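You operate a simulated robot arm through the tools that you are given. There is no shell and no other tool. Be economical: measure what you need, move in short steps, check, and stop when the job is done.

You are at the controls of a simulated robot arm. One attempt, no reset.

Task
Put things in order on the top of the kitchen island. At the end: the yellow napkin from the top of the kitchen island stands where the white food box (marked "SALT") stood; the white food box from the top of the kitchen island stands where the green drink can (marked "LIME") stood; the green drink can from the top of the kitchen island stands where the blue folded sock stood; the blue folded sock from the top of the kitchen island stands on top of the blue book; whatever was shut is shut again. Leave all else as you found it, and nothing knocked over.

The check looks at the end state, three seconds after you hand in, the way a careful person would. Anything else that was tipped, shoved, dropped, spilled or broken makes it a failure. Flat cloth is picked up by pressing the open fingertips on it (5 to 10 N) and closing them slowly along it; thin cloth reads only 2 to 8 mm in the jaws.

Robot
A 7-joint arm with a two-finger parallel gripper, fixed in place. Base frame: the origin is at the foot of the arm, x ahead of it, y to its left, z up; the work surface is at about z = 88. Lengths are in cm, angles in rad, forces in N, time in s.
With the tool pointing down near the work surface it reaches from about 30 to 70 cm from the base axis. Its first joint turns from -1.152 to 1.152 rad. Payload 1.57 kg.
Tool frame: the origin (TCP) lies between the finger pads and is the grasp point; the fingertips stand 3 cm ahead of it; z points along the fingers, y is the line along which they close. Largest opening 11 cm; finger width 2.4, thickness 1.2; the body of the gripper, 4.8 by 11.2 cm, starts 7.8 cm behind the TCP.
Orientation is told as [roll, pitch, yaw] about the base's x, y, z axes, in that order, counted from this pose: with the fingers straight down and closing along the base's y, the tool's x points along the base's -x, its y along +y and its z along -z.

Tools
- The arm moves only by the tool send_rows. Its argument "rows" is a list of rows, each an object (a shift or turn left out is 0, a gripper value left out holds the last) with "travel": the shift along the tool's x, y, z in cm, a list of three; "angular": the turn, a rotation vector about the tool's x, y, z in rad, a list of three; "jaw": the opening, from 0 (shut) to 1 (fully open). In form: [{"travel": [dx, dy, dz], "angular": [ax, ay, az], "jaw": jaw}, ...]. A call has 1 to 20 rows; each row is the pose to reach, as a shift and turn from the pose commanded when the call began, along the tool's axes at that moment. Each row takes 0.2 s and may step no farther than 5 cm and 0.15 rad from the row before; otherwise, or with a gripper value out of range, the whole call is refused. A pose out of reach is approached as far as the arm can. The call stops where the force on the tool passes 40 N (or 10 N more than at its start, if that is more) or the arm is blocked; 0.2 s more then pass. The fingers move at their own pace (about 10.8 cm/s each) and stop on an object; they squeeze with about 29 N. The grip force told is the motor's: it shows also when the fingers shut on nothing. Time passes only in rows, and 0.2 s behind the last, so rows that repeat a pose let the fingers close. It gives the time, the measured TCP pose, the force on the tool (base axes), the opening and the grip force at its end, in the units of the frame above (readings bear some noise).
- Cameras (640 x 400 px; columns grow to the right, rows downward): "scene" is fixed at [14.98, -39.23, 139.67]; the picture's right is [0.78, -0.62, 0.00], its down [-0.47, -0.59, -0.65] and it looks along [0.40, 0.51, -0.76] (base axes); focal length 272 px, centre (320, 200). "wrist" rides on the gripper at [-3.6, 0, -8] in the tool frame; the picture's right is [0.00, -1.00, 0.00], its down [0.97, 0.00, -0.24] and it looks along [0.24, 0.00, 0.97] (tool axes); focal length 218 px, centre (320, 200). There is no depth. A picture from a camera that has moved, and an enlarged one, comes with that camera's place and axes in the base frame and with its lens. The place of the scene camera against the robot may be out by one fixed shift of up to 2.5 cm in any direction.
- capture(camera): a new picture of that camera. The clock stands still meanwhile.
- inspect(camera, box): a new picture of the part [left, top, right, bottom] of that camera's present view, enlarged. The clock stands still meanwhile.
- job_done(): hands the job in; it is judged then, once.

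Go step by step. Nothing tells you positions but the pictures and the camera data: compare them with the known pose of the tool, close in by small moves and look again before you grip or let go. The budget is 120 turns and 84 pictures, counting those below and the enlarged ones. Unless the task says otherwise, let go and move clear before handing in, and close with one line.

The tools are called as a command line: name --argument value ..., lists and objects as JSON in quotes. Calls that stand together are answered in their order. send_rows: Moves the arm, as the interface text tells. Its arguments: {"type":"object","properties":{"rows":{"type":"array","items":{"type":"object","properties":{"travel":{"type":"array","items":{"type":"number"}},"angular":{"type":"array","items":{"type":"number"}},"jaw":{"type":"number"}}}}},"required":["rows"]} The other tools are called the same way: capture (camera) takes a picture; inspect (camera, box) takes an enlarged picture of a part of a camera's view; job_done () hands the job in.

At the start:

```text
t: 0.0
tcp_pos: [41.16, -9.16, 113.09]
ee_rot: [-0.001, 0.0, -0.001]
force: [-0.5, 0.1, 0.4]
gripper_width: 11.0
grip_force: 0.1
```

scene: 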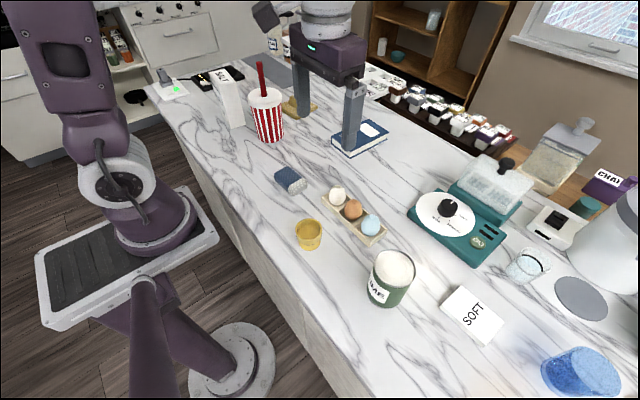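
wrist: 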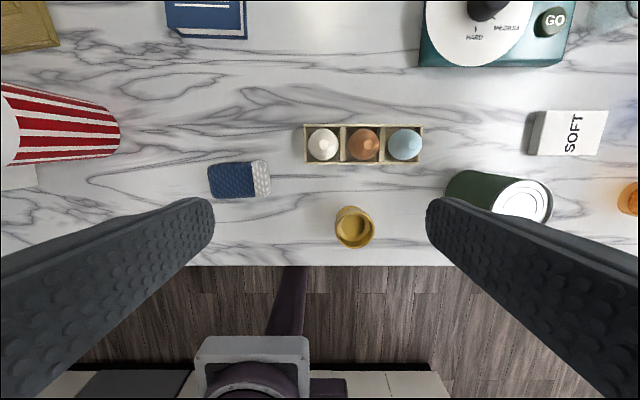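

I see the white tall box at the far left, the green can, the blue sock and the blue book. The yellow napkin isn't obvious yet, so I'll take closer pictures first.

inspect --camera "scene" --box '[140, 40, 340, 165]'

inspect --camera "scene" --box '[260, 160, 460, 310]'

inspect --camera "scene" --box '[400, 120, 640, 400]'

```text
3.20 times, centred on (240, 102) of scene
camera zoom: at [14.98, -39.23, 139.67], right [0.78, -0.62, 0.0], down [-0.47, -0.59, -0.65], along [0.4, 0.51, -0.76], focal length 871 px, centre (576, 512)
```

zoom: 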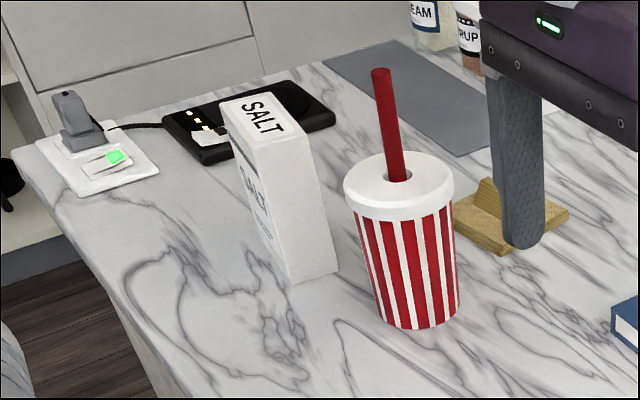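

```text
2.67 times, centred on (360, 235) of scene
camera zoom: at [14.98, -39.23, 139.67], right [0.78, -0.62, 0.0], down [-0.47, -0.59, -0.65], along [0.4, 0.51, -0.76], focal length 726 px, centre (213, 107)
```

zoom: 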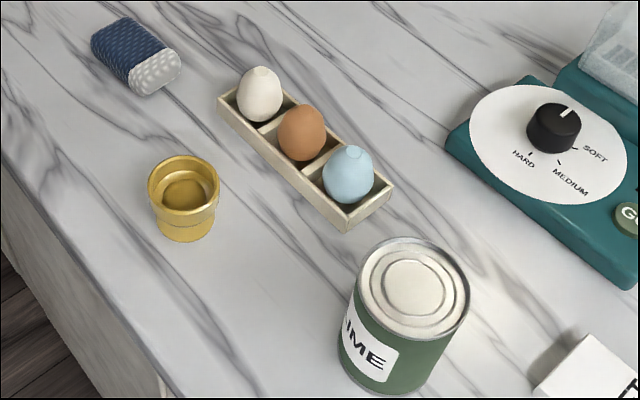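

```text
1.43 times, centred on (520, 260) of scene
camera zoom: at [14.98, -39.23, 139.67], right [0.78, -0.62, 0.0], down [-0.47, -0.59, -0.65], along [0.4, 0.51, -0.76], focal length 389 px, centre (34, 114)
```

zoom: 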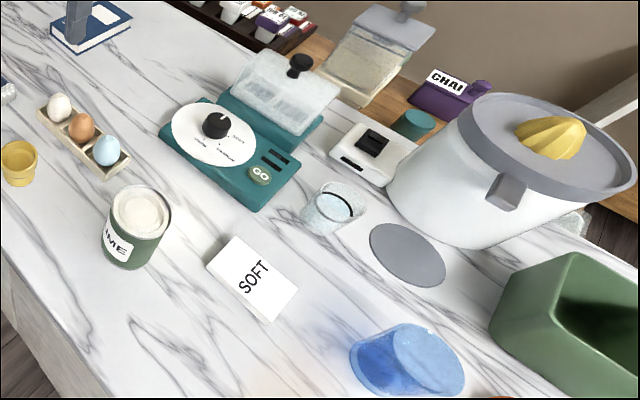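

The yellow napkin isn't in view; an orange-yellow edge shows at the far right of both cameras. I'll raise the arm and move to −y to look there.

send_rows --rows '[{"travel": [0, -4, -2]}, {"travel": [0, -8, -4]}, {"travel": [0, -12, -5]}, {"travel": [0, -16, -5]}, {"travel": [0, -20, -5]}, {"travel": [0, -24, -5]}, {"travel": [0, -24, -5]}]'

capture --camera "wrist"

capture --camera "scene"

```text
t: 1.6
tcp_pos: [41.19, -33.17, 117.87]
ee_rot: [0.0, -0.001, 0.001]
force: [-0.1, 0.4, 0.2]
gripper_width: 11.01
grip_force: 0.1
```

```text
78 pictures are left
camera wrist: at [44.93, -33.13, 125.95], right [0.0, -1.0, 0.0], down [-0.97, 0.0, 0.24], along [-0.24, 0.0, -0.97], focal length 218 px, centre (320, 200)
```

wrist: 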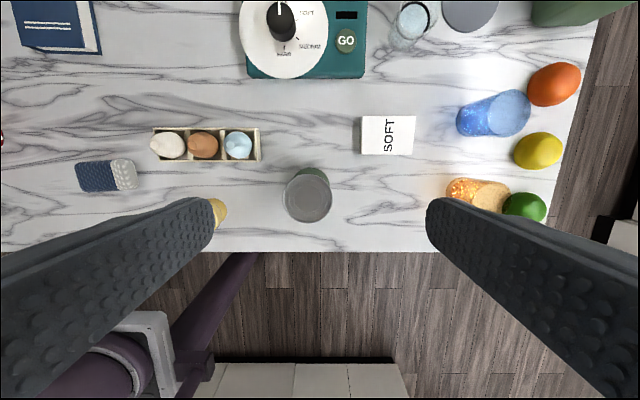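

```text
77 pictures are left
```

scene: 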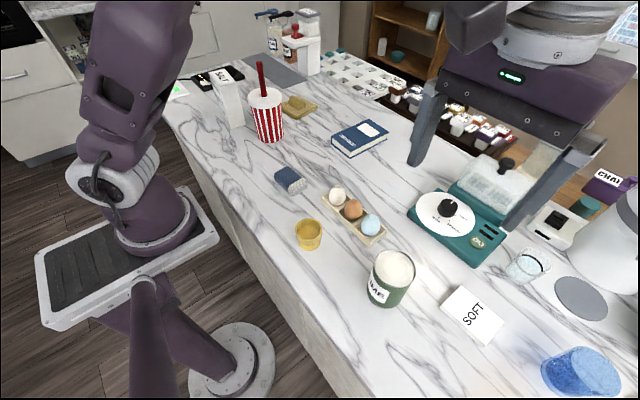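

No napkin here, only fruit and glasses. I'll look further forward (+x), at the teal cooker with its lid and the far edge.

send_rows --rows '[{"travel": [-4, 2, -1]}, {"travel": [-8, 4, -2]}, {"travel": [-12, 6, -2]}, {"travel": [-16, 6, -2]}, {"travel": [-16, 6, -2]}]'

capture --camera "wrist"

```text
t: 2.8
tcp_pos: [53.49, -24.76, 118.2]
ee_rot: [0.001, -0.001, -0.001]
force: [0.4, 0.8, -0.9]
gripper_width: 11.02
grip_force: 0.1
out of reach, approached as far as the arm can: row 3, 4, 5
```

```text
76 pictures are left
camera wrist: at [57.15, -24.65, 126.23], right [0.0, -1.0, 0.0], down [-0.97, 0.0, 0.24], along [-0.24, 0.0, -0.97], focal length 218 px, centre (320, 200)
```

wrist: 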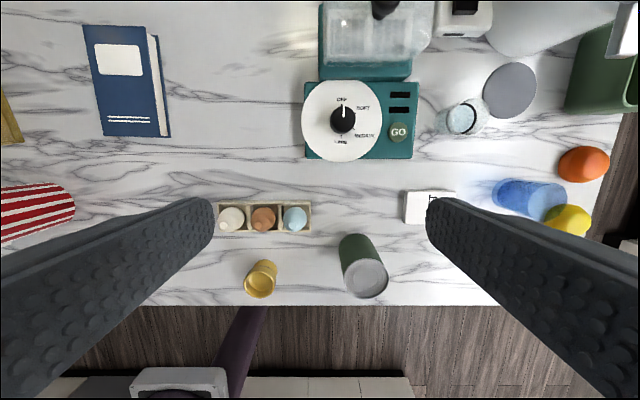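

Nothing yellow here apart from the gold cup. The tan object behind the popcorn cup could be the napkin, so I'll zoom in on it.

inspect --camera "scene" --box '[230, 60, 350, 135]'

inspect --camera "scene" --box '[400, 80, 640, 230]'

```text
5.33 times, centred on (290, 98) of scene
camera zoom: at [14.98, -39.23, 139.67], right [0.78, -0.62, 0.0], down [-0.47, -0.59, -0.65], along [0.4, 0.51, -0.76], focal length 1451 px, centre (480, 747)
```

zoom: 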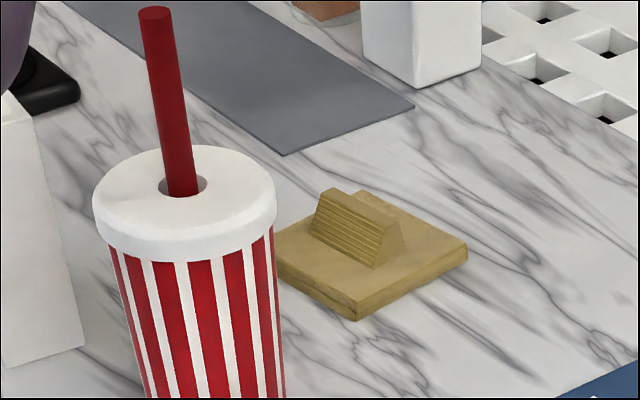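

```text
2.67 times, centred on (520, 155) of scene
camera zoom: at [14.98, -39.23, 139.67], right [0.78, -0.62, 0.0], down [-0.47, -0.59, -0.65], along [0.4, 0.51, -0.76], focal length 726 px, centre (-213, 320)
```

zoom: 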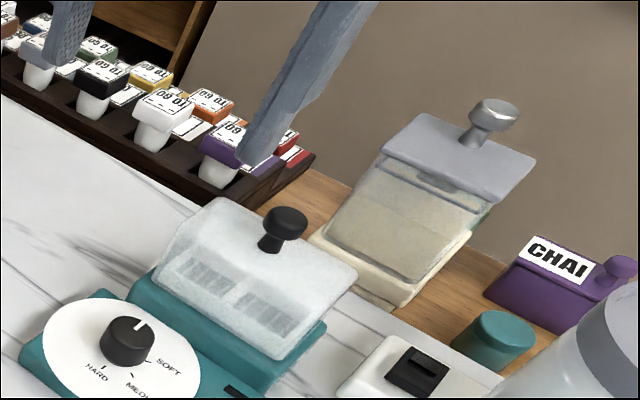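

That's the yellow napkin: a folded square with a pleated ridge, near (61, 32). Next I'll survey the left side from above, well over the straw.

send_rows --rows '[{"travel": [4, 4, 0]}, {"travel": [7, 8, 0]}, {"travel": [10, 12, 0]}, {"travel": [12, 16, 0]}, {"travel": [12, 20, 0]}, {"travel": [12, 24, 0]}, {"travel": [12, 28, 0]}, {"travel": [12, 32, 0]}, {"travel": [12, 36, 0]}, {"travel": [12, 40, 0]}, {"travel": [12, 44, 0]}, {"travel": [12, 44, 0]}]'

capture --camera "wrist"

```text
refused: row 1 steps farther than a row can; nothing moved
```

```text
73 pictures are left
camera wrist: at [57.15, -24.65, 126.23], right [0.0, -1.0, 0.0], down [-0.97, 0.0, 0.24], along [-0.24, 0.0, -0.97], focal length 218 px, centre (320, 200)
```

wrist: 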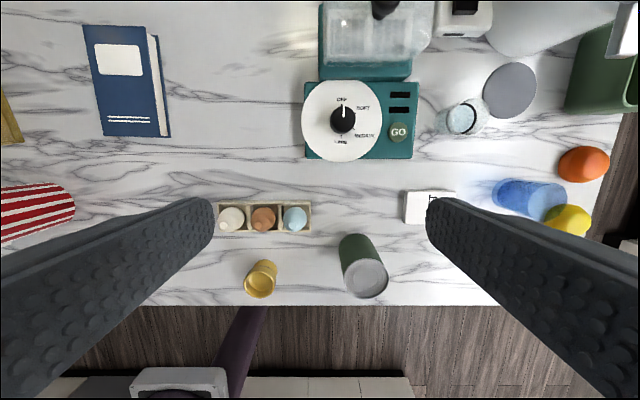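

send_rows --rows '[{"travel": [3, 3, 0]}, {"travel": [6, 6, 0]}, {"travel": [9, 9, 0]}, {"travel": [12, 12, 0]}, {"travel": [12, 16, 0]}, {"travel": [12, 20, 0]}, {"travel": [12, 24, 0]}, {"travel": [12, 28, 0]}, {"travel": [12, 32, 0]}, {"travel": [12, 36, 0]}, {"travel": [12, 40, 0]}, {"travel": [12, 44, 0]}, {"travel": [12, 44, 0]}]'

capture --camera "wrist"

```text
t: 5.6
tcp_pos: [41.48, 19.49, 118.41]
ee_rot: [-0.001, 0.0, -0.001]
force: [-0.5, 0.0, 0.3]
gripper_width: 11.01
grip_force: 0.0
```

```text
72 pictures are left
camera wrist: at [45.09, 19.49, 126.27], right [0.0, -1.0, 0.0], down [-0.97, 0.0, 0.24], along [-0.24, 0.0, -0.97], focal length 218 px, centre (320, 200)
```

wrist: 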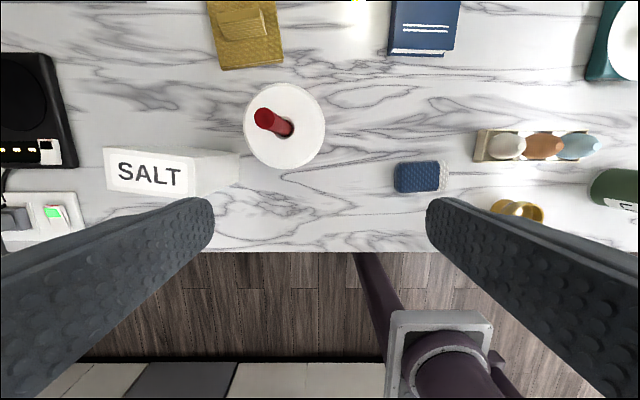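

Good view. My estimates:

| Item | x, y (cm) | Notes |
|---|---|---|
| Sock | (40.2, 2.8) | about 8.5 × 5.3, long side along y |
| Book centre | (66, 4) | |
| Can | (38.5, -31) | |
| SALT box | (42.5, 36.5) | top at about z = 105 |
| Napkin | (61, 30.5) | |

I'll go above the sock and yaw 90° so the fingers close along x.

send_rows --rows '[{"travel": [0, -2, 0], "angular": [0, 0, -0.14]}, {"travel": [0.3, -5, 0], "angular": [0, 0, -0.28]}, {"travel": [0.6, -8, 0], "angular": [0, 0, -0.42]}, {"travel": [1, -11, 1], "angular": [0, 0, -0.56]}, {"travel": [1.3, -14, 3], "angular": [0, 0, -0.7]}, {"travel": [1.3, -16.7, 5], "angular": [0, 0, -0.84]}, {"travel": [1.3, -16.7, 7], "angular": [0, 0, -0.98]}, {"travel": [1.3, -16.7, 9], "angular": [0, 0, -1.12]}, {"travel": [1.3, -16.7, 11], "angular": [0, 0, -1.26]}, {"travel": [1.3, -16.7, 12], "angular": [0, 0, -1.4]}, {"travel": [1.3, -16.7, 12], "angular": [0, 0, -1.54]}, {"travel": [1.3, -16.7, 12], "angular": [0, 0, -1.5708]}, {"travel": [1.3, -16.7, 12], "angular": [0, 0, -1.5708]}]'

capture --camera "wrist"

capture --camera "scene"

```text
t: 8.4
tcp_pos: [40.15, 2.77, 106.4]
ee_rot: [0.0, 0.001, 1.573]
force: [-0.1, 0.3, -0.1]
gripper_width: 10.98
grip_force: 0.0
```

```text
71 pictures are left
camera wrist: at [40.15, 6.34, 114.28], right [1.0, 0.0, 0.0], down [0.0, -0.97, 0.24], along [0.0, -0.24, -0.97], focal length 218 px, centre (320, 200)
```

wrist: 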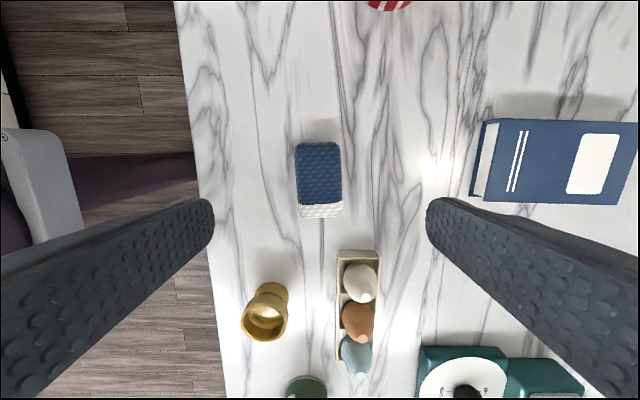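

```text
70 pictures are left
```

scene: 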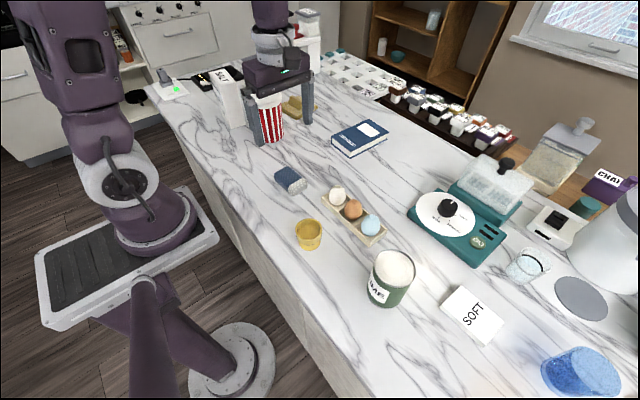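

The sock is centred under the gripper at (40.1, 2.8), 5 cm wide along x. I'll lower to about 4 cm above the table and close.

send_rows --rows '[{"travel": [0, 0, 4]}, {"travel": [0, 0, 8]}, {"travel": [0, 0, 11]}, {"travel": [0, 0, 13]}, {"travel": [0, 0, 14.7]}, {"travel": [0, 0, 14.7]}]'

capture --camera "scene"

```text
t: 9.8
tcp_pos: [40.05, 2.56, 91.51]
ee_rot: [-0.001, 0.0, 1.57]
force: [-0.2, 0.1, -0.2]
gripper_width: 10.99
grip_force: 0.1
```

```text
69 pictures are left
```

scene: 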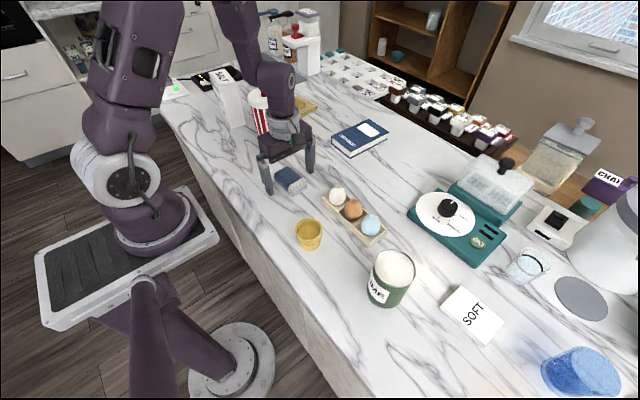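

The fingers straddle the sock with no contact. I'll close gradually.

send_rows --rows '[{"jaw": 0.7}, {"jaw": 0.5}, {"jaw": 0.4}, {"jaw": 0.3}, {"jaw": 0.3}]'

inspect --camera "wrist" --box '[120, 60, 520, 310]'

```text
t: 11.0
tcp_pos: [40.07, 2.54, 91.6]
ee_rot: [0.001, 0.001, 1.571]
force: [0.3, 0.4, 0.6]
gripper_width: 5.18
grip_force: 28.5
```

```text
1.60 times, centred on (320, 185) of wrist
camera zoom: at [40.12, 6.23, 99.55], right [1.0, 0.0, 0.0], down [0.0, -0.97, 0.24], along [0.0, -0.24, -0.97], focal length 349 px, centre (320, 224)
```

zoom: 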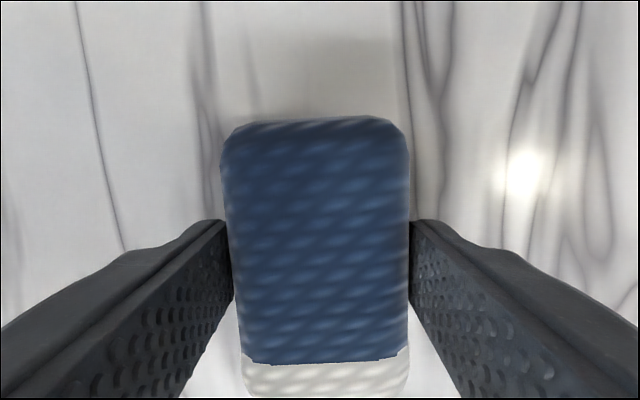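

The sock is held at 5.2 cm. I'll lift it and carry it to above the book.

send_rows --rows '[{"travel": [0, 0, -3]}, {"travel": [0, 0, -7]}, {"travel": [0, 0, -11]}, {"travel": [0, -4, -11]}, {"travel": [-0.5, -8, -11]}, {"travel": [-1.1, -12, -11]}, {"travel": [-1.1, -16, -11]}, {"travel": [-1.1, -20, -11]}, {"travel": [-1.1, -24.5, -11]}, {"travel": [-1.1, -24.5, -11]}]'

capture --camera "wrist"

capture --camera "scene"

```text
t: 13.2
tcp_pos: [64.61, 3.56, 102.66]
ee_rot: [0.002, -0.001, 1.57]
force: [-0.2, 0.2, -0.5]
gripper_width: 3.28
grip_force: 0.0
```

```text
67 pictures are left
camera wrist: at [64.68, 7.26, 110.53], right [1.0, 0.0, 0.0], down [0.0, -0.97, 0.24], along [0.0, -0.24, -0.97], focal length 218 px, centre (320, 200)
```

wrist: 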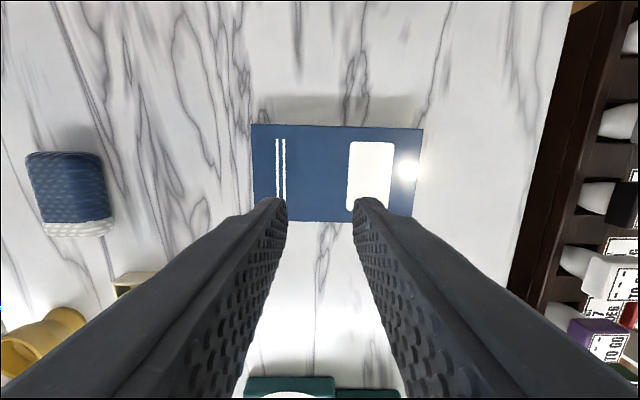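

```text
66 pictures are left
```

scene: 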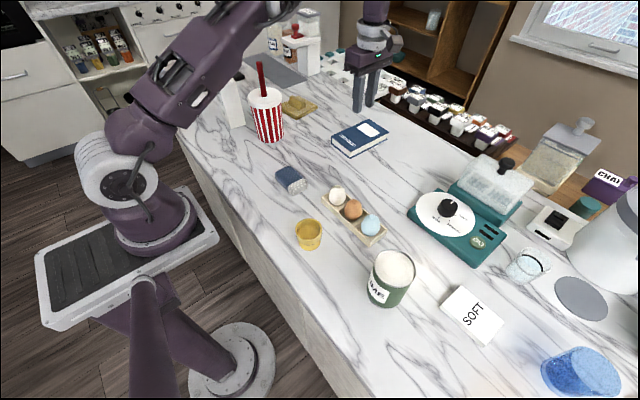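

The sock slipped out and stayed about where it was. The book centre is (66.2, 4.8), about 15 × 8.7, so the sock should lie along x on it. I'll go back and grip lower and firmer.

send_rows --rows '[{"travel": [0, 4.5, 0], "jaw": 1}, {"travel": [0, 9, 0]}, {"travel": [0, 13.5, 0]}, {"travel": [0.4, 18, 0]}, {"travel": [0.8, 22, 0]}, {"travel": [0.8, 24.5, 0]}, {"travel": [0.8, 24.5, 0]}]'

capture --camera "wrist"

inspect --camera "scene" --box '[240, 140, 360, 215]'

```text
t: 14.8
tcp_pos: [39.98, 3.05, 102.64]
ee_rot: [-0.002, 0.0, 1.571]
force: [0.4, 0.0, -0.1]
gripper_width: 11.01
grip_force: 0.1
```

```text
65 pictures are left
camera wrist: at [40.15, 6.72, 110.53], right [1.0, 0.0, 0.0], down [0.0, -0.97, 0.24], along [0.0, -0.24, -0.97], focal length 218 px, centre (320, 200)
```

wrist: 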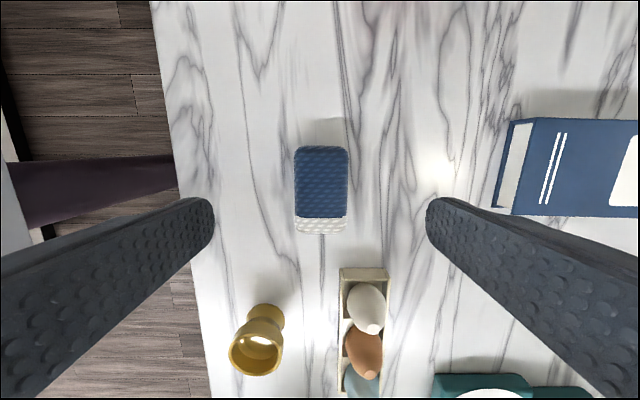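

```text
5.33 times, centred on (300, 178) of scene
camera zoom: at [14.98, -39.23, 139.67], right [0.78, -0.62, 0.0], down [-0.47, -0.59, -0.65], along [0.4, 0.51, -0.76], focal length 1451 px, centre (427, 320)
```

zoom: 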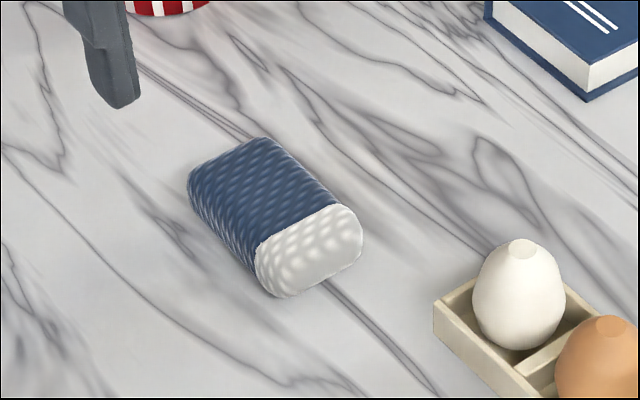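

The sock is still at (40.2, 2.9). I'll go lower, close fully and lift slowly.

send_rows --rows '[{"travel": [0, 0, 4]}, {"travel": [0, 0, 8]}, {"travel": [0, 0, 10]}, {"travel": [0, 0, 11]}, {"travel": [0, 0, 11.4]}, {"travel": [0, 0, 11.4]}, {"travel": [0, 0, 11.4], "jaw": 0.6}, {"travel": [0, 0, 11.4], "jaw": 0.4}, {"travel": [0, 0, 11.4], "jaw": 0.2}, {"travel": [0, 0, 11.4], "jaw": 0}, {"travel": [0, 0, 11.4], "jaw": 0}, {"travel": [0, 0, 11.4], "jaw": 0}]'

send_rows --rows '[{"travel": [0, 0, -0.3]}, {"travel": [0, 0, -0.6]}, {"travel": [0, 0, -1]}, {"travel": [0, 0, -1.5]}, {"travel": [0, 0, -2]}, {"travel": [0, 0, -2.5]}, {"travel": [0, 0, -3]}]'

capture --camera "wrist"

```text
t: 17.4
tcp_pos: [40.19, 3.05, 91.33]
ee_rot: [-0.001, 0.0, 1.572]
force: [0.7, 0.7, -0.4]
gripper_width: 5.08
grip_force: 28.3
```

```text
t: 19.0
tcp_pos: [40.11, 3.05, 94.2]
ee_rot: [-0.001, 0.0, 1.571]
force: [0.3, 0.3, 0.1]
gripper_width: 5.1
grip_force: 28.9
```

```text
63 pictures are left
camera wrist: at [40.16, 6.66, 102.16], right [1.0, 0.0, 0.0], down [0.0, -0.97, 0.24], along [0.0, -0.24, -0.97], focal length 218 px, centre (320, 200)
```

wrist: 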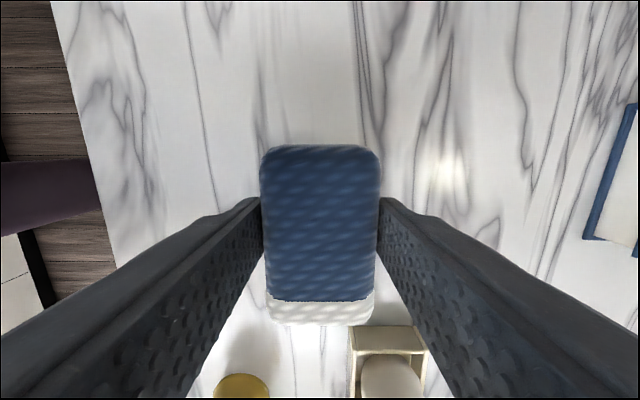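

Held this time. I'll lift and carry it slowly to above the book, turning it to lie along x.

send_rows --rows '[{"travel": [0, 0, -1]}, {"travel": [0, 0, -3]}, {"travel": [0, 0, -5]}, {"travel": [0, -1.5, -6]}, {"travel": [0, -3.5, -6], "angular": [0, 0, 0.13]}, {"travel": [0, -5.5, -6], "angular": [0, 0, 0.26]}, {"travel": [0, -7.5, -6], "angular": [0, 0, 0.39]}, {"travel": [0, -9.5, -6], "angular": [0, 0, 0.52]}, {"travel": [0, -11.5, -6], "angular": [0, 0, 0.65]}, {"travel": [0, -13.5, -6], "angular": [0, 0, 0.78]}, {"travel": [-0.5, -15.5, -6], "angular": [0, 0, 0.91]}, {"travel": [-1, -17.5, -6], "angular": [0, 0, 1.04]}, {"travel": [-1.6, -19.5, -6], "angular": [0, 0, 1.17]}, {"travel": [-1.6, -21.5, -6], "angular": [0, 0, 1.3]}, {"travel": [-1.6, -23.5, -6], "angular": [0, 0, 1.43]}, {"travel": [-1.6, -25, -6], "angular": [0, 0, 1.57]}, {"travel": [-1.6, -25.8, -6], "angular": [0, 0, 1.57]}, {"travel": [-1.6, -25.8, -6], "angular": [0, 0, 1.57]}]'

capture --camera "wrist"

capture --camera "scene"

```text
t: 22.8
tcp_pos: [66.11, 4.5, 100.16]
ee_rot: [0.0, -0.001, -0.002]
force: [-0.7, 0.3, -0.8]
gripper_width: 5.12
grip_force: 28.8
```

```text
62 pictures are left
camera wrist: at [69.66, 4.66, 108.09], right [0.0, -1.0, 0.0], down [-0.97, 0.0, 0.24], along [-0.24, 0.0, -0.97], focal length 218 px, centre (320, 200)
```

wrist: 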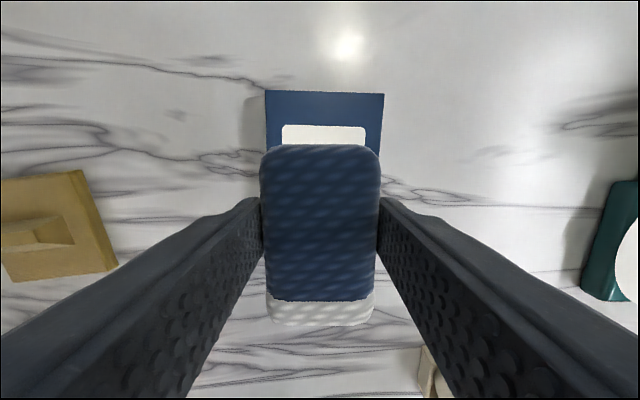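

```text
61 pictures are left
```

scene: 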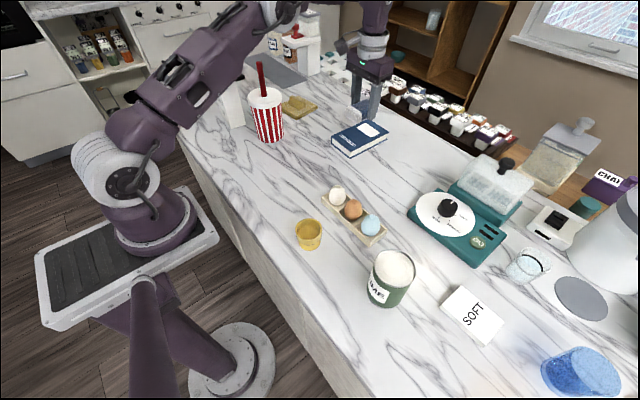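

The sock is centred over the book. I'll lower it carefully.

send_rows --rows '[{"travel": [0, 0, 2]}, {"travel": [0, 0, 4]}, {"travel": [0, 0, 4.7]}, {"travel": [0, 0, 5]}, {"travel": [0, 0, 5]}]'

inspect --camera "scene" --box '[320, 90, 420, 165]'

```text
t: 24.0
tcp_pos: [65.88, 4.76, 95.16]
ee_rot: [-0.001, -0.001, 0.001]
force: [-0.1, -0.5, 0.0]
gripper_width: 5.09
grip_force: 29.1
```

```text
5.33 times, centred on (370, 128) of scene
camera zoom: at [14.98, -39.23, 139.67], right [0.78, -0.62, 0.0], down [-0.47, -0.59, -0.65], along [0.4, 0.51, -0.76], focal length 1451 px, centre (53, 587)
```

zoom: 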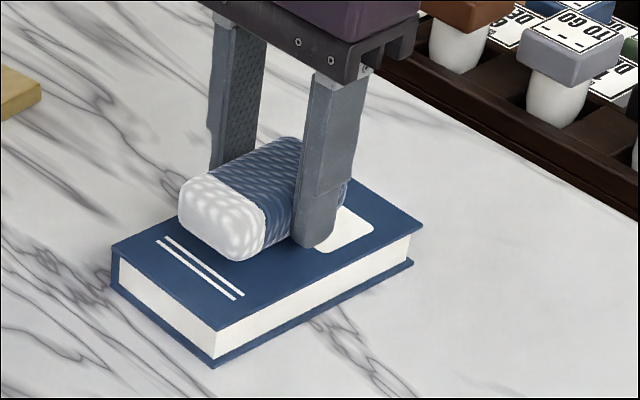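

Close to the book with maybe 1 cm left. I'll step down in small increments.

send_rows --rows '[{"travel": [0, 0, 0.3]}, {"travel": [0, 0, 0.5]}, {"travel": [0, 0, 0.5]}]'

send_rows --rows '[{"travel": [0, 0, 0.2]}, {"travel": [0, 0, 0.3]}, {"travel": [0, 0, 0.3]}]'

inspect --camera "scene" --box '[320, 90, 420, 165]'

```text
t: 24.8
tcp_pos: [65.73, 4.61, 94.66]
ee_rot: [0.0, 0.0, 0.001]
force: [-0.3, 0.1, 0.4]
gripper_width: 5.07
grip_force: 28.8
```

```text
t: 25.6
tcp_pos: [65.96, 4.61, 94.33]
ee_rot: [-0.001, 0.0, 0.001]
force: [0.0, 0.4, 0.0]
gripper_width: 5.09
grip_force: 29.2
```

```text
5.33 times, centred on (370, 128) of scene
camera zoom: at [14.98, -39.23, 139.67], right [0.78, -0.62, 0.0], down [-0.47, -0.59, -0.65], along [0.4, 0.51, -0.76], focal length 1451 px, centre (53, 587)
```

zoom: 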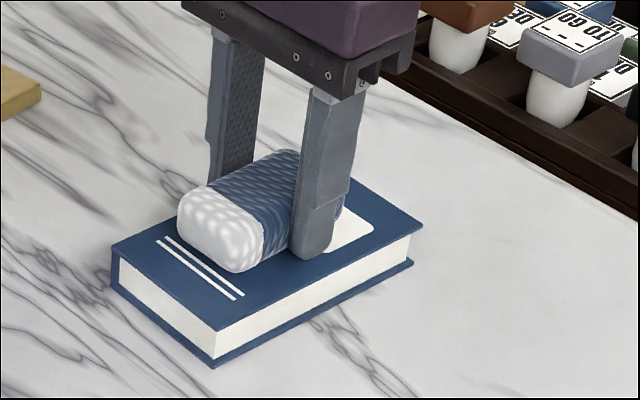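

send_rows --rows '[{"travel": [0, 0, 0.2]}, {"travel": [0, 0, 0.3]}, {"travel": [0, 0, 0.3]}]'

send_rows --rows '[{"travel": [0, 0, 0.15]}, {"travel": [0, 0, 0.3]}, {"travel": [0, 0, 0.3]}]'

inspect --camera "scene" --box '[320, 90, 420, 165]'

```text
t: 26.4
tcp_pos: [65.78, 4.5, 94.16]
ee_rot: [0.0, 0.001, 0.001]
force: [-0.4, 0.4, -0.3]
gripper_width: 5.13
grip_force: 28.7
```

```text
t: 27.2
tcp_pos: [65.91, 4.63, 93.99]
ee_rot: [0.0, -0.002, 0.002]
force: [-4.9, 0.4, 26.1]
gripper_width: 5.12
grip_force: 29.3
```

```text
5.33 times, centred on (370, 128) of scene
camera zoom: at [14.91, -39.24, 139.68], right [0.78, -0.62, 0.0], down [-0.47, -0.59, -0.65], along [0.4, 0.51, -0.76], focal length 1451 px, centre (53, 587)
```

zoom: 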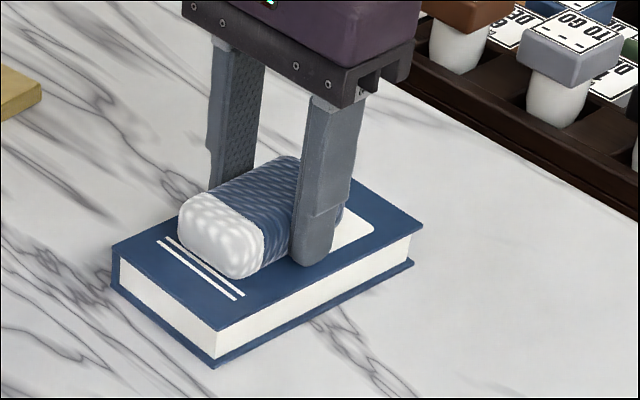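

Contact with the book. I'll ease up slightly, release and retreat upward.

send_rows --rows '[{"travel": [0, 0, -0.15]}, {"travel": [0, 0, -0.15], "jaw": 0.55}, {"travel": [0, 0, -0.15], "jaw": 0.65}, {"travel": [0, 0, -0.15], "jaw": 0.65}, {"travel": [0, 0, -2]}, {"travel": [0, 0, -5]}, {"travel": [0, 0, -9]}, {"travel": [0, 0, -9]}]'

capture --camera "scene"

capture --camera "wrist"

```text
t: 29.0
tcp_pos: [65.72, 4.36, 102.79]
ee_rot: [0.0, 0.0, 0.0]
force: [-0.7, 0.5, -0.5]
gripper_width: 7.15
grip_force: 0.1
```

```text
57 pictures are left
```

scene: 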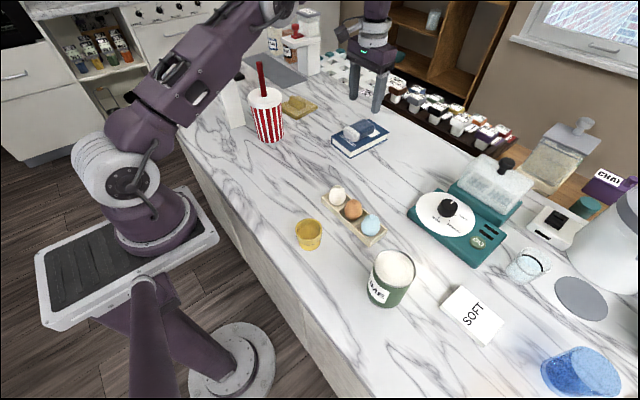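

```text
56 pictures are left
camera wrist: at [69.41, 4.45, 110.68], right [0.0, -1.0, 0.0], down [-0.97, 0.0, 0.24], along [-0.24, 0.0, -0.97], focal length 218 px, centre (320, 200)
```

wrist: 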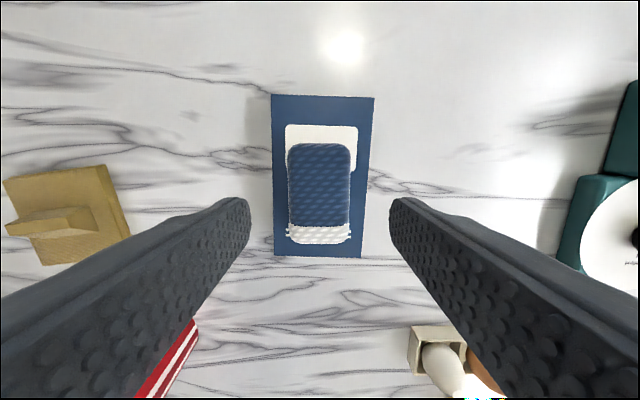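

The sock lies neatly on the book. Next I'll go above the green can.

send_rows --rows '[{"travel": [4, 0, -3], "jaw": 1}, {"travel": [8, -1.5, -5]}, {"travel": [12, -3, -7]}, {"travel": [16, -5, -9]}, {"travel": [20, -8, -10]}, {"travel": [23, -11, -10]}, {"travel": [26, -14, -10]}, {"travel": [27.2, -18, -10]}, {"travel": [27.2, -22, -10]}, {"travel": [27.2, -26, -10]}, {"travel": [27.2, -30, -10]}, {"travel": [27.2, -34.5, -10]}, {"travel": [27.2, -34.5, -10]}]'

capture --camera "wrist"

inspect --camera "scene" --box '[290, 170, 450, 320]'

```text
refused: row 5 steps farther than a row can; nothing moved
```

```text
55 pictures are left
camera wrist: at [69.41, 4.45, 110.68], right [0.0, -1.0, 0.0], down [-0.97, 0.0, 0.24], along [-0.24, 0.0, -0.97], focal length 218 px, centre (320, 200)
```

wrist: 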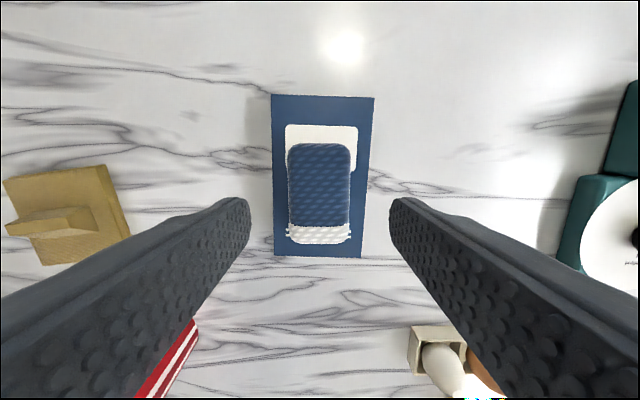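

```text
2.67 times, centred on (370, 245) of scene
camera zoom: at [14.98, -39.23, 139.67], right [0.78, -0.62, 0.0], down [-0.47, -0.59, -0.65], along [0.4, 0.51, -0.76], focal length 726 px, centre (187, 80)
```

zoom: 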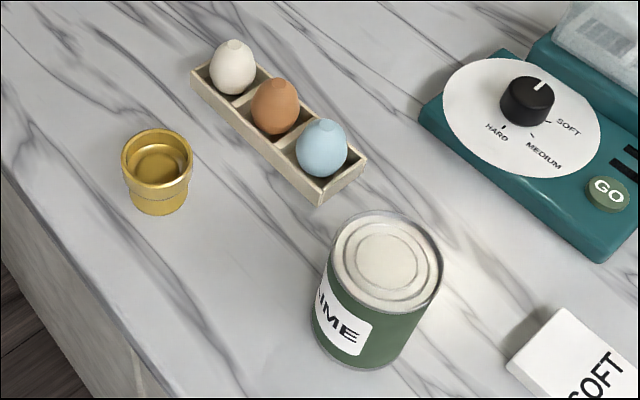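

send_rows --rows '[{"travel": [3, 0, -3], "jaw": 1}, {"travel": [7, -1, -5]}, {"travel": [11, -2, -7]}, {"travel": [15, -3, -9]}, {"travel": [19, -5, -10]}, {"travel": [23, -7, -10]}, {"travel": [26, -10, -10]}, {"travel": [27.2, -14, -10]}, {"travel": [27.2, -18, -10]}, {"travel": [27.2, -22, -10]}, {"travel": [27.2, -26, -10]}, {"travel": [27.2, -30, -10]}, {"travel": [27.2, -34.5, -10]}, {"travel": [27.2, -34.5, -10]}]'

capture --camera "wrist"

```text
t: 32.0
tcp_pos: [39.12, -29.78, 112.71]
ee_rot: [0.0, -0.001, 0.0]
force: [0.3, 0.7, -0.2]
gripper_width: 11.0
grip_force: 0.1
```

```text
53 pictures are left
camera wrist: at [42.66, -29.89, 120.75], right [0.0, -1.0, 0.0], down [-0.97, 0.0, 0.24], along [-0.24, 0.0, -0.97], focal length 218 px, centre (320, 200)
```

wrist: 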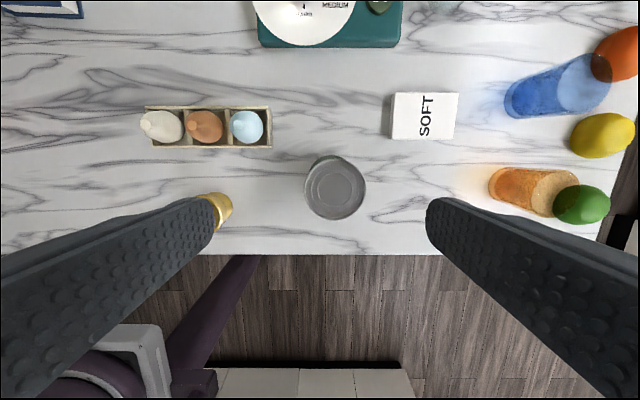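

The can's top centre is at (38.5, -31.4, about 98.8), diameter about 6. I'll align and descend around it.

send_rows --rows '[{"travel": [0.6, -1.65, 0]}, {"travel": [0.6, -1.65, 4]}, {"travel": [0.6, -1.65, 7]}, {"travel": [0.6, -1.65, 7]}]'

capture --camera "wrist"

```text
t: 33.0
tcp_pos: [38.52, -31.63, 105.95]
ee_rot: [0.0, 0.001, 0.002]
force: [0.4, 0.4, -0.2]
gripper_width: 10.99
grip_force: 0.0
```

```text
52 pictures are left
camera wrist: at [42.14, -31.68, 113.85], right [0.0, -1.0, 0.0], down [-0.97, 0.0, 0.24], along [-0.24, 0.0, -0.97], focal length 218 px, centre (320, 200)
```

wrist: 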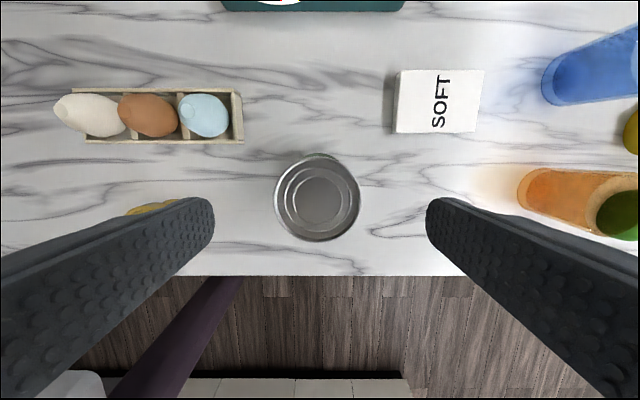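

Centred. I'll descend and close.

send_rows --rows '[{"travel": [0, 0.1, 4]}, {"travel": [0, 0.1, 8]}, {"travel": [0, 0.1, 11]}, {"travel": [0, 0.1, 11.6]}, {"travel": [0, 0.1, 11.6], "jaw": 0.7}, {"travel": [0, 0.1, 11.6], "jaw": 0.6}, {"travel": [0, 0.1, 11.6], "jaw": 0.5}, {"travel": [0, 0.1, 11.6], "jaw": 0.3}, {"travel": [0, 0.1, 11.6], "jaw": 0}, {"travel": [0, 0.1, 11.6], "jaw": 0}, {"travel": [0, 0.1, 11.6], "jaw": 0}]'

send_rows --rows '[{"travel": [0, 0, -0.3]}, {"travel": [0, 0, -1]}, {"travel": [0, 0, -2]}, {"travel": [0, 0, -2]}]'

capture --camera "scene"

```text
t: 35.4
tcp_pos: [38.26, -31.42, 94.25]
ee_rot: [0.0, 0.0, -0.001]
force: [-0.6, 0.2, 0.5]
gripper_width: 6.66
grip_force: 28.9
```

```text
t: 36.4
tcp_pos: [38.23, -31.43, 96.22]
ee_rot: [0.0, -0.001, 0.001]
force: [-0.1, -0.1, -3.0]
gripper_width: 6.67
grip_force: 28.3
```

```text
51 pictures are left
```

scene: 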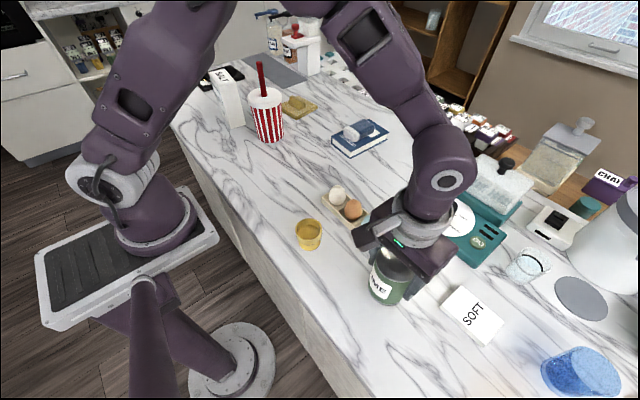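

The can is held. I'll lift it high and carry it to the old sock spot at (40.15, 2.9).

send_rows --rows '[{"travel": [0, 0, -2]}, {"travel": [0, 0, -5]}, {"travel": [0, 0, -8]}, {"travel": [0, 0, -11]}, {"travel": [0, 2, -12]}, {"travel": [0, 5, -12]}, {"travel": [0, 8, -12]}, {"travel": [-0.5, 11, -12]}, {"travel": [-0.9, 14, -12]}, {"travel": [-1.2, 17, -12]}, {"travel": [-1.5, 20, -12]}, {"travel": [-1.85, 23, -12]}, {"travel": [-1.85, 26, -12]}, {"travel": [-1.85, 29, -12]}, {"travel": [-1.85, 32, -12]}, {"travel": [-1.85, 33.5, -12]}, {"travel": [-1.85, 34.3, -12]}, {"travel": [-1.85, 34.3, -12]}]'

capture --camera "wrist"

capture --camera "scene"

```text
t: 40.2
tcp_pos: [39.75, 2.97, 108.26]
ee_rot: [0.0, 0.0, -0.001]
force: [0.3, 0.4, -3.7]
gripper_width: 6.69
grip_force: 28.6
```

```text
50 pictures are left
camera wrist: at [43.49, 2.91, 116.22], right [0.0, -1.0, 0.0], down [-0.97, 0.0, 0.24], along [-0.24, 0.0, -0.97], focal length 218 px, centre (320, 200)
```

wrist: 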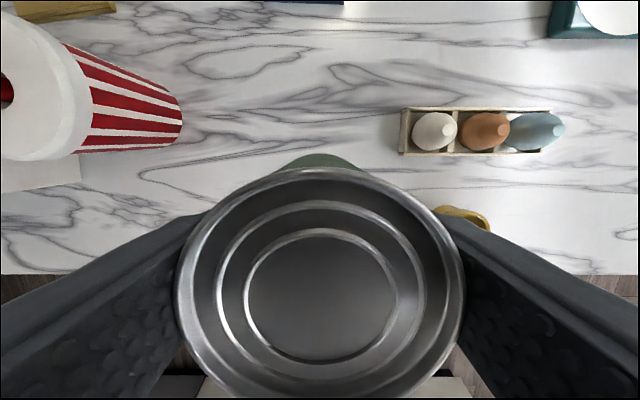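

```text
49 pictures are left
```

scene: 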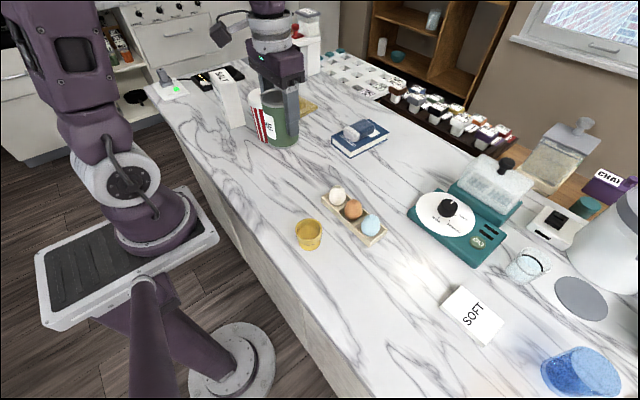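

The can is above the spot. I'll lower it: first to just above the table, then gently until contact.

send_rows --rows '[{"travel": [0, 0, 3]}, {"travel": [0, 0, 6]}, {"travel": [0, 0, 9]}, {"travel": [0, 0, 11]}, {"travel": [0, 0, 12.5]}, {"travel": [0, 0, 13.2]}, {"travel": [0, 0, 13.6]}, {"travel": [0, 0, 13.6]}]'

send_rows --rows '[{"travel": [0, 0, 0.15]}, {"travel": [0, 0, 0.25]}, {"travel": [0, 0, 0.25]}]'

```text
t: 42.0
tcp_pos: [39.96, 2.87, 94.58]
ee_rot: [-0.001, 0.0, 0.002]
force: [0.5, -0.1, -3.3]
gripper_width: 6.66
grip_force: 29.1
```

```text
t: 42.8
tcp_pos: [40.03, 2.83, 94.33]
ee_rot: [-0.001, 0.0, 0.0]
force: [0.3, 0.0, -2.4]
gripper_width: 6.68
grip_force: 28.9
```

send_rows --rows '[{"travel": [0, 0, 0.1]}, {"travel": [0, 0, 0.1]}, {"travel": [0, 0, 0.1], "jaw": 0.7}, {"travel": [0, 0, 0.1], "jaw": 0.9}, {"travel": [0, 0, 0.1], "jaw": 1}, {"travel": [0, 0, -3], "jaw": 1}, {"travel": [0, 0, -7], "jaw": 1}, {"travel": [0, 0, -11], "jaw": 1}, {"travel": [0, 0, -15], "jaw": 1}, {"travel": [0, 0, -19], "jaw": 1}, {"travel": [0, 0, -19], "jaw": 1}]'

capture --camera "wrist"

capture --camera "scene"

```text
t: 45.2
tcp_pos: [39.83, 2.96, 113.4]
ee_rot: [0.0, 0.0, 0.001]
force: [0.3, -0.2, 0.6]
gripper_width: 11.01
grip_force: 0.0
```

```text
48 pictures are left
camera wrist: at [43.48, 3.0, 121.38], right [0.0, -1.0, 0.0], down [-0.97, 0.0, 0.24], along [-0.24, 0.0, -0.97], focal length 218 px, centre (320, 200)
```

wrist: 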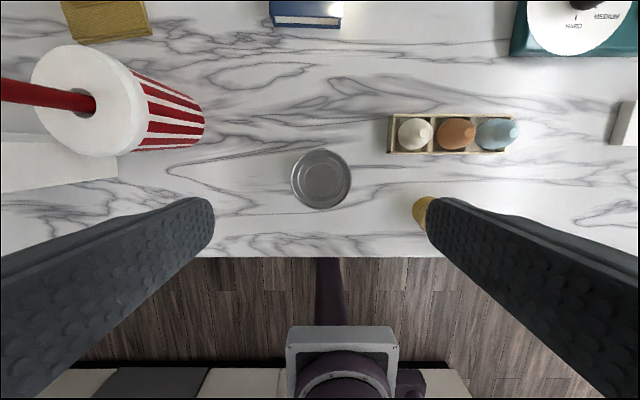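

```text
47 pictures are left
```

scene: 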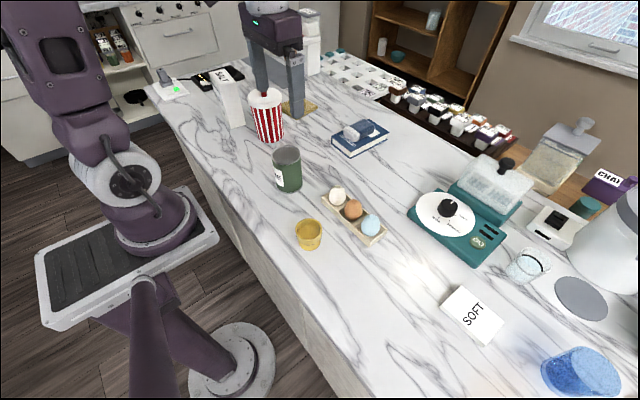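

The can stands at (40.0, 2.9). Next I'll move over the SALT box, above the straw, turning to yaw 90°.

send_rows --rows '[{"travel": [0, 0, -2.5], "angular": [0, 0, -0.14]}, {"travel": [0, 0, -4.5], "angular": [0, 0, -0.28]}, {"travel": [0, 3, -4.5], "angular": [0, 0, -0.42]}, {"travel": [0, 6, -4.5], "angular": [0, 0, -0.56]}, {"travel": [0, 9, -4.5], "angular": [0, 0, -0.7]}, {"travel": [0, 12, -4.5], "angular": [0, 0, -0.84]}, {"travel": [0, 15, -4.5], "angular": [0, 0, -0.98]}, {"travel": [0, 18, -4.5], "angular": [0, 0, -1.12]}, {"travel": [-0.5, 21, -4.5], "angular": [0, 0, -1.26]}, {"travel": [-1, 24, -4.5], "angular": [0, 0, -1.4]}, {"travel": [-1.5, 27, -4.5], "angular": [0, 0, -1.54]}, {"travel": [-2.2, 30, -4.5], "angular": [0, 0, -1.5708]}, {"travel": [-2.5, 33, -4.5], "angular": [0, 0, -1.5708]}, {"travel": [-2.5, 33, -4.5], "angular": [0, 0, -1.5708]}]'

capture --camera "wrist"

inspect --camera "scene" --box '[140, 40, 340, 165]'

```text
t: 48.2
tcp_pos: [42.4, 35.86, 117.84]
ee_rot: [0.0, 0.0, 1.574]
force: [-0.3, -0.2, 0.6]
gripper_width: 10.98
grip_force: 0.1
```

```text
46 pictures are left
camera wrist: at [42.41, 39.43, 125.89], right [1.0, 0.0, 0.0], down [0.0, -0.97, 0.24], along [0.0, -0.24, -0.97], focal length 218 px, centre (320, 200)
```

wrist: 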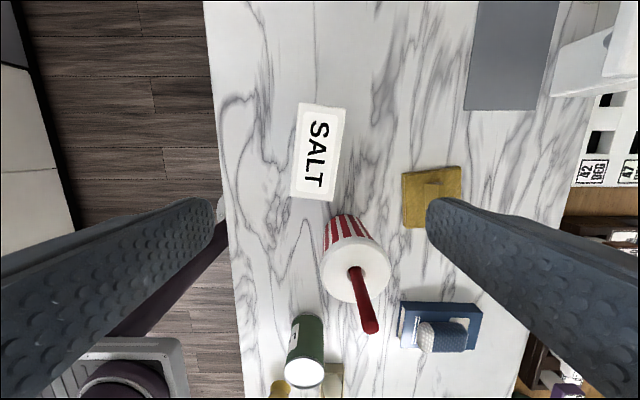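

```text
3.20 times, centred on (240, 102) of scene
camera zoom: at [14.98, -39.23, 139.67], right [0.78, -0.62, 0.0], down [-0.47, -0.59, -0.65], along [0.4, 0.51, -0.76], focal length 871 px, centre (576, 512)
```

zoom: 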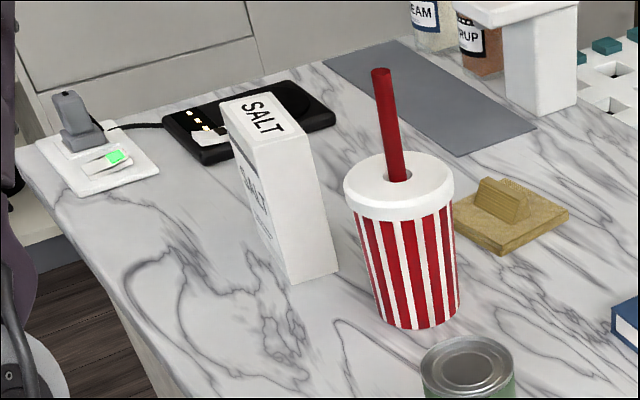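

The SALT box top is about z = 102, centred near (42.1, 38.7) and turned about -0.13 rad. I'll align and descend partway to check.

send_rows --rows '[{"travel": [-1.5, 0.3, 0], "angular": [0, 0, 0.1]}, {"travel": [-2.85, 0.3, 1], "angular": [0, 0, 0.13]}, {"travel": [-2.85, 0.3, 5], "angular": [0, 0, 0.13]}, {"travel": [-2.85, 0.3, 8], "angular": [0, 0, 0.13]}, {"travel": [-2.85, 0.3, 8], "angular": [0, 0, 0.13]}]'

capture --camera "wrist"

```text
t: 49.4
tcp_pos: [42.26, 38.75, 109.89]
ee_rot: [-0.002, 0.0, 1.442]
force: [-0.1, 0.0, 0.3]
gripper_width: 11.0
grip_force: 0.1
```

```text
44 pictures are left
camera wrist: at [42.72, 42.34, 117.75], right [0.99, -0.13, 0.0], down [-0.13, -0.96, 0.24], along [-0.03, -0.24, -0.97], focal length 218 px, centre (320, 200)
```

wrist: 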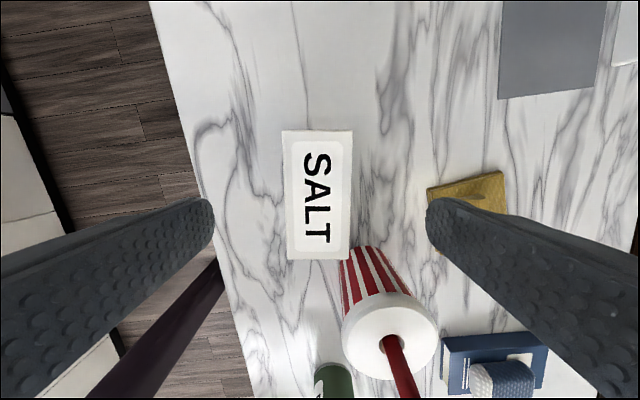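

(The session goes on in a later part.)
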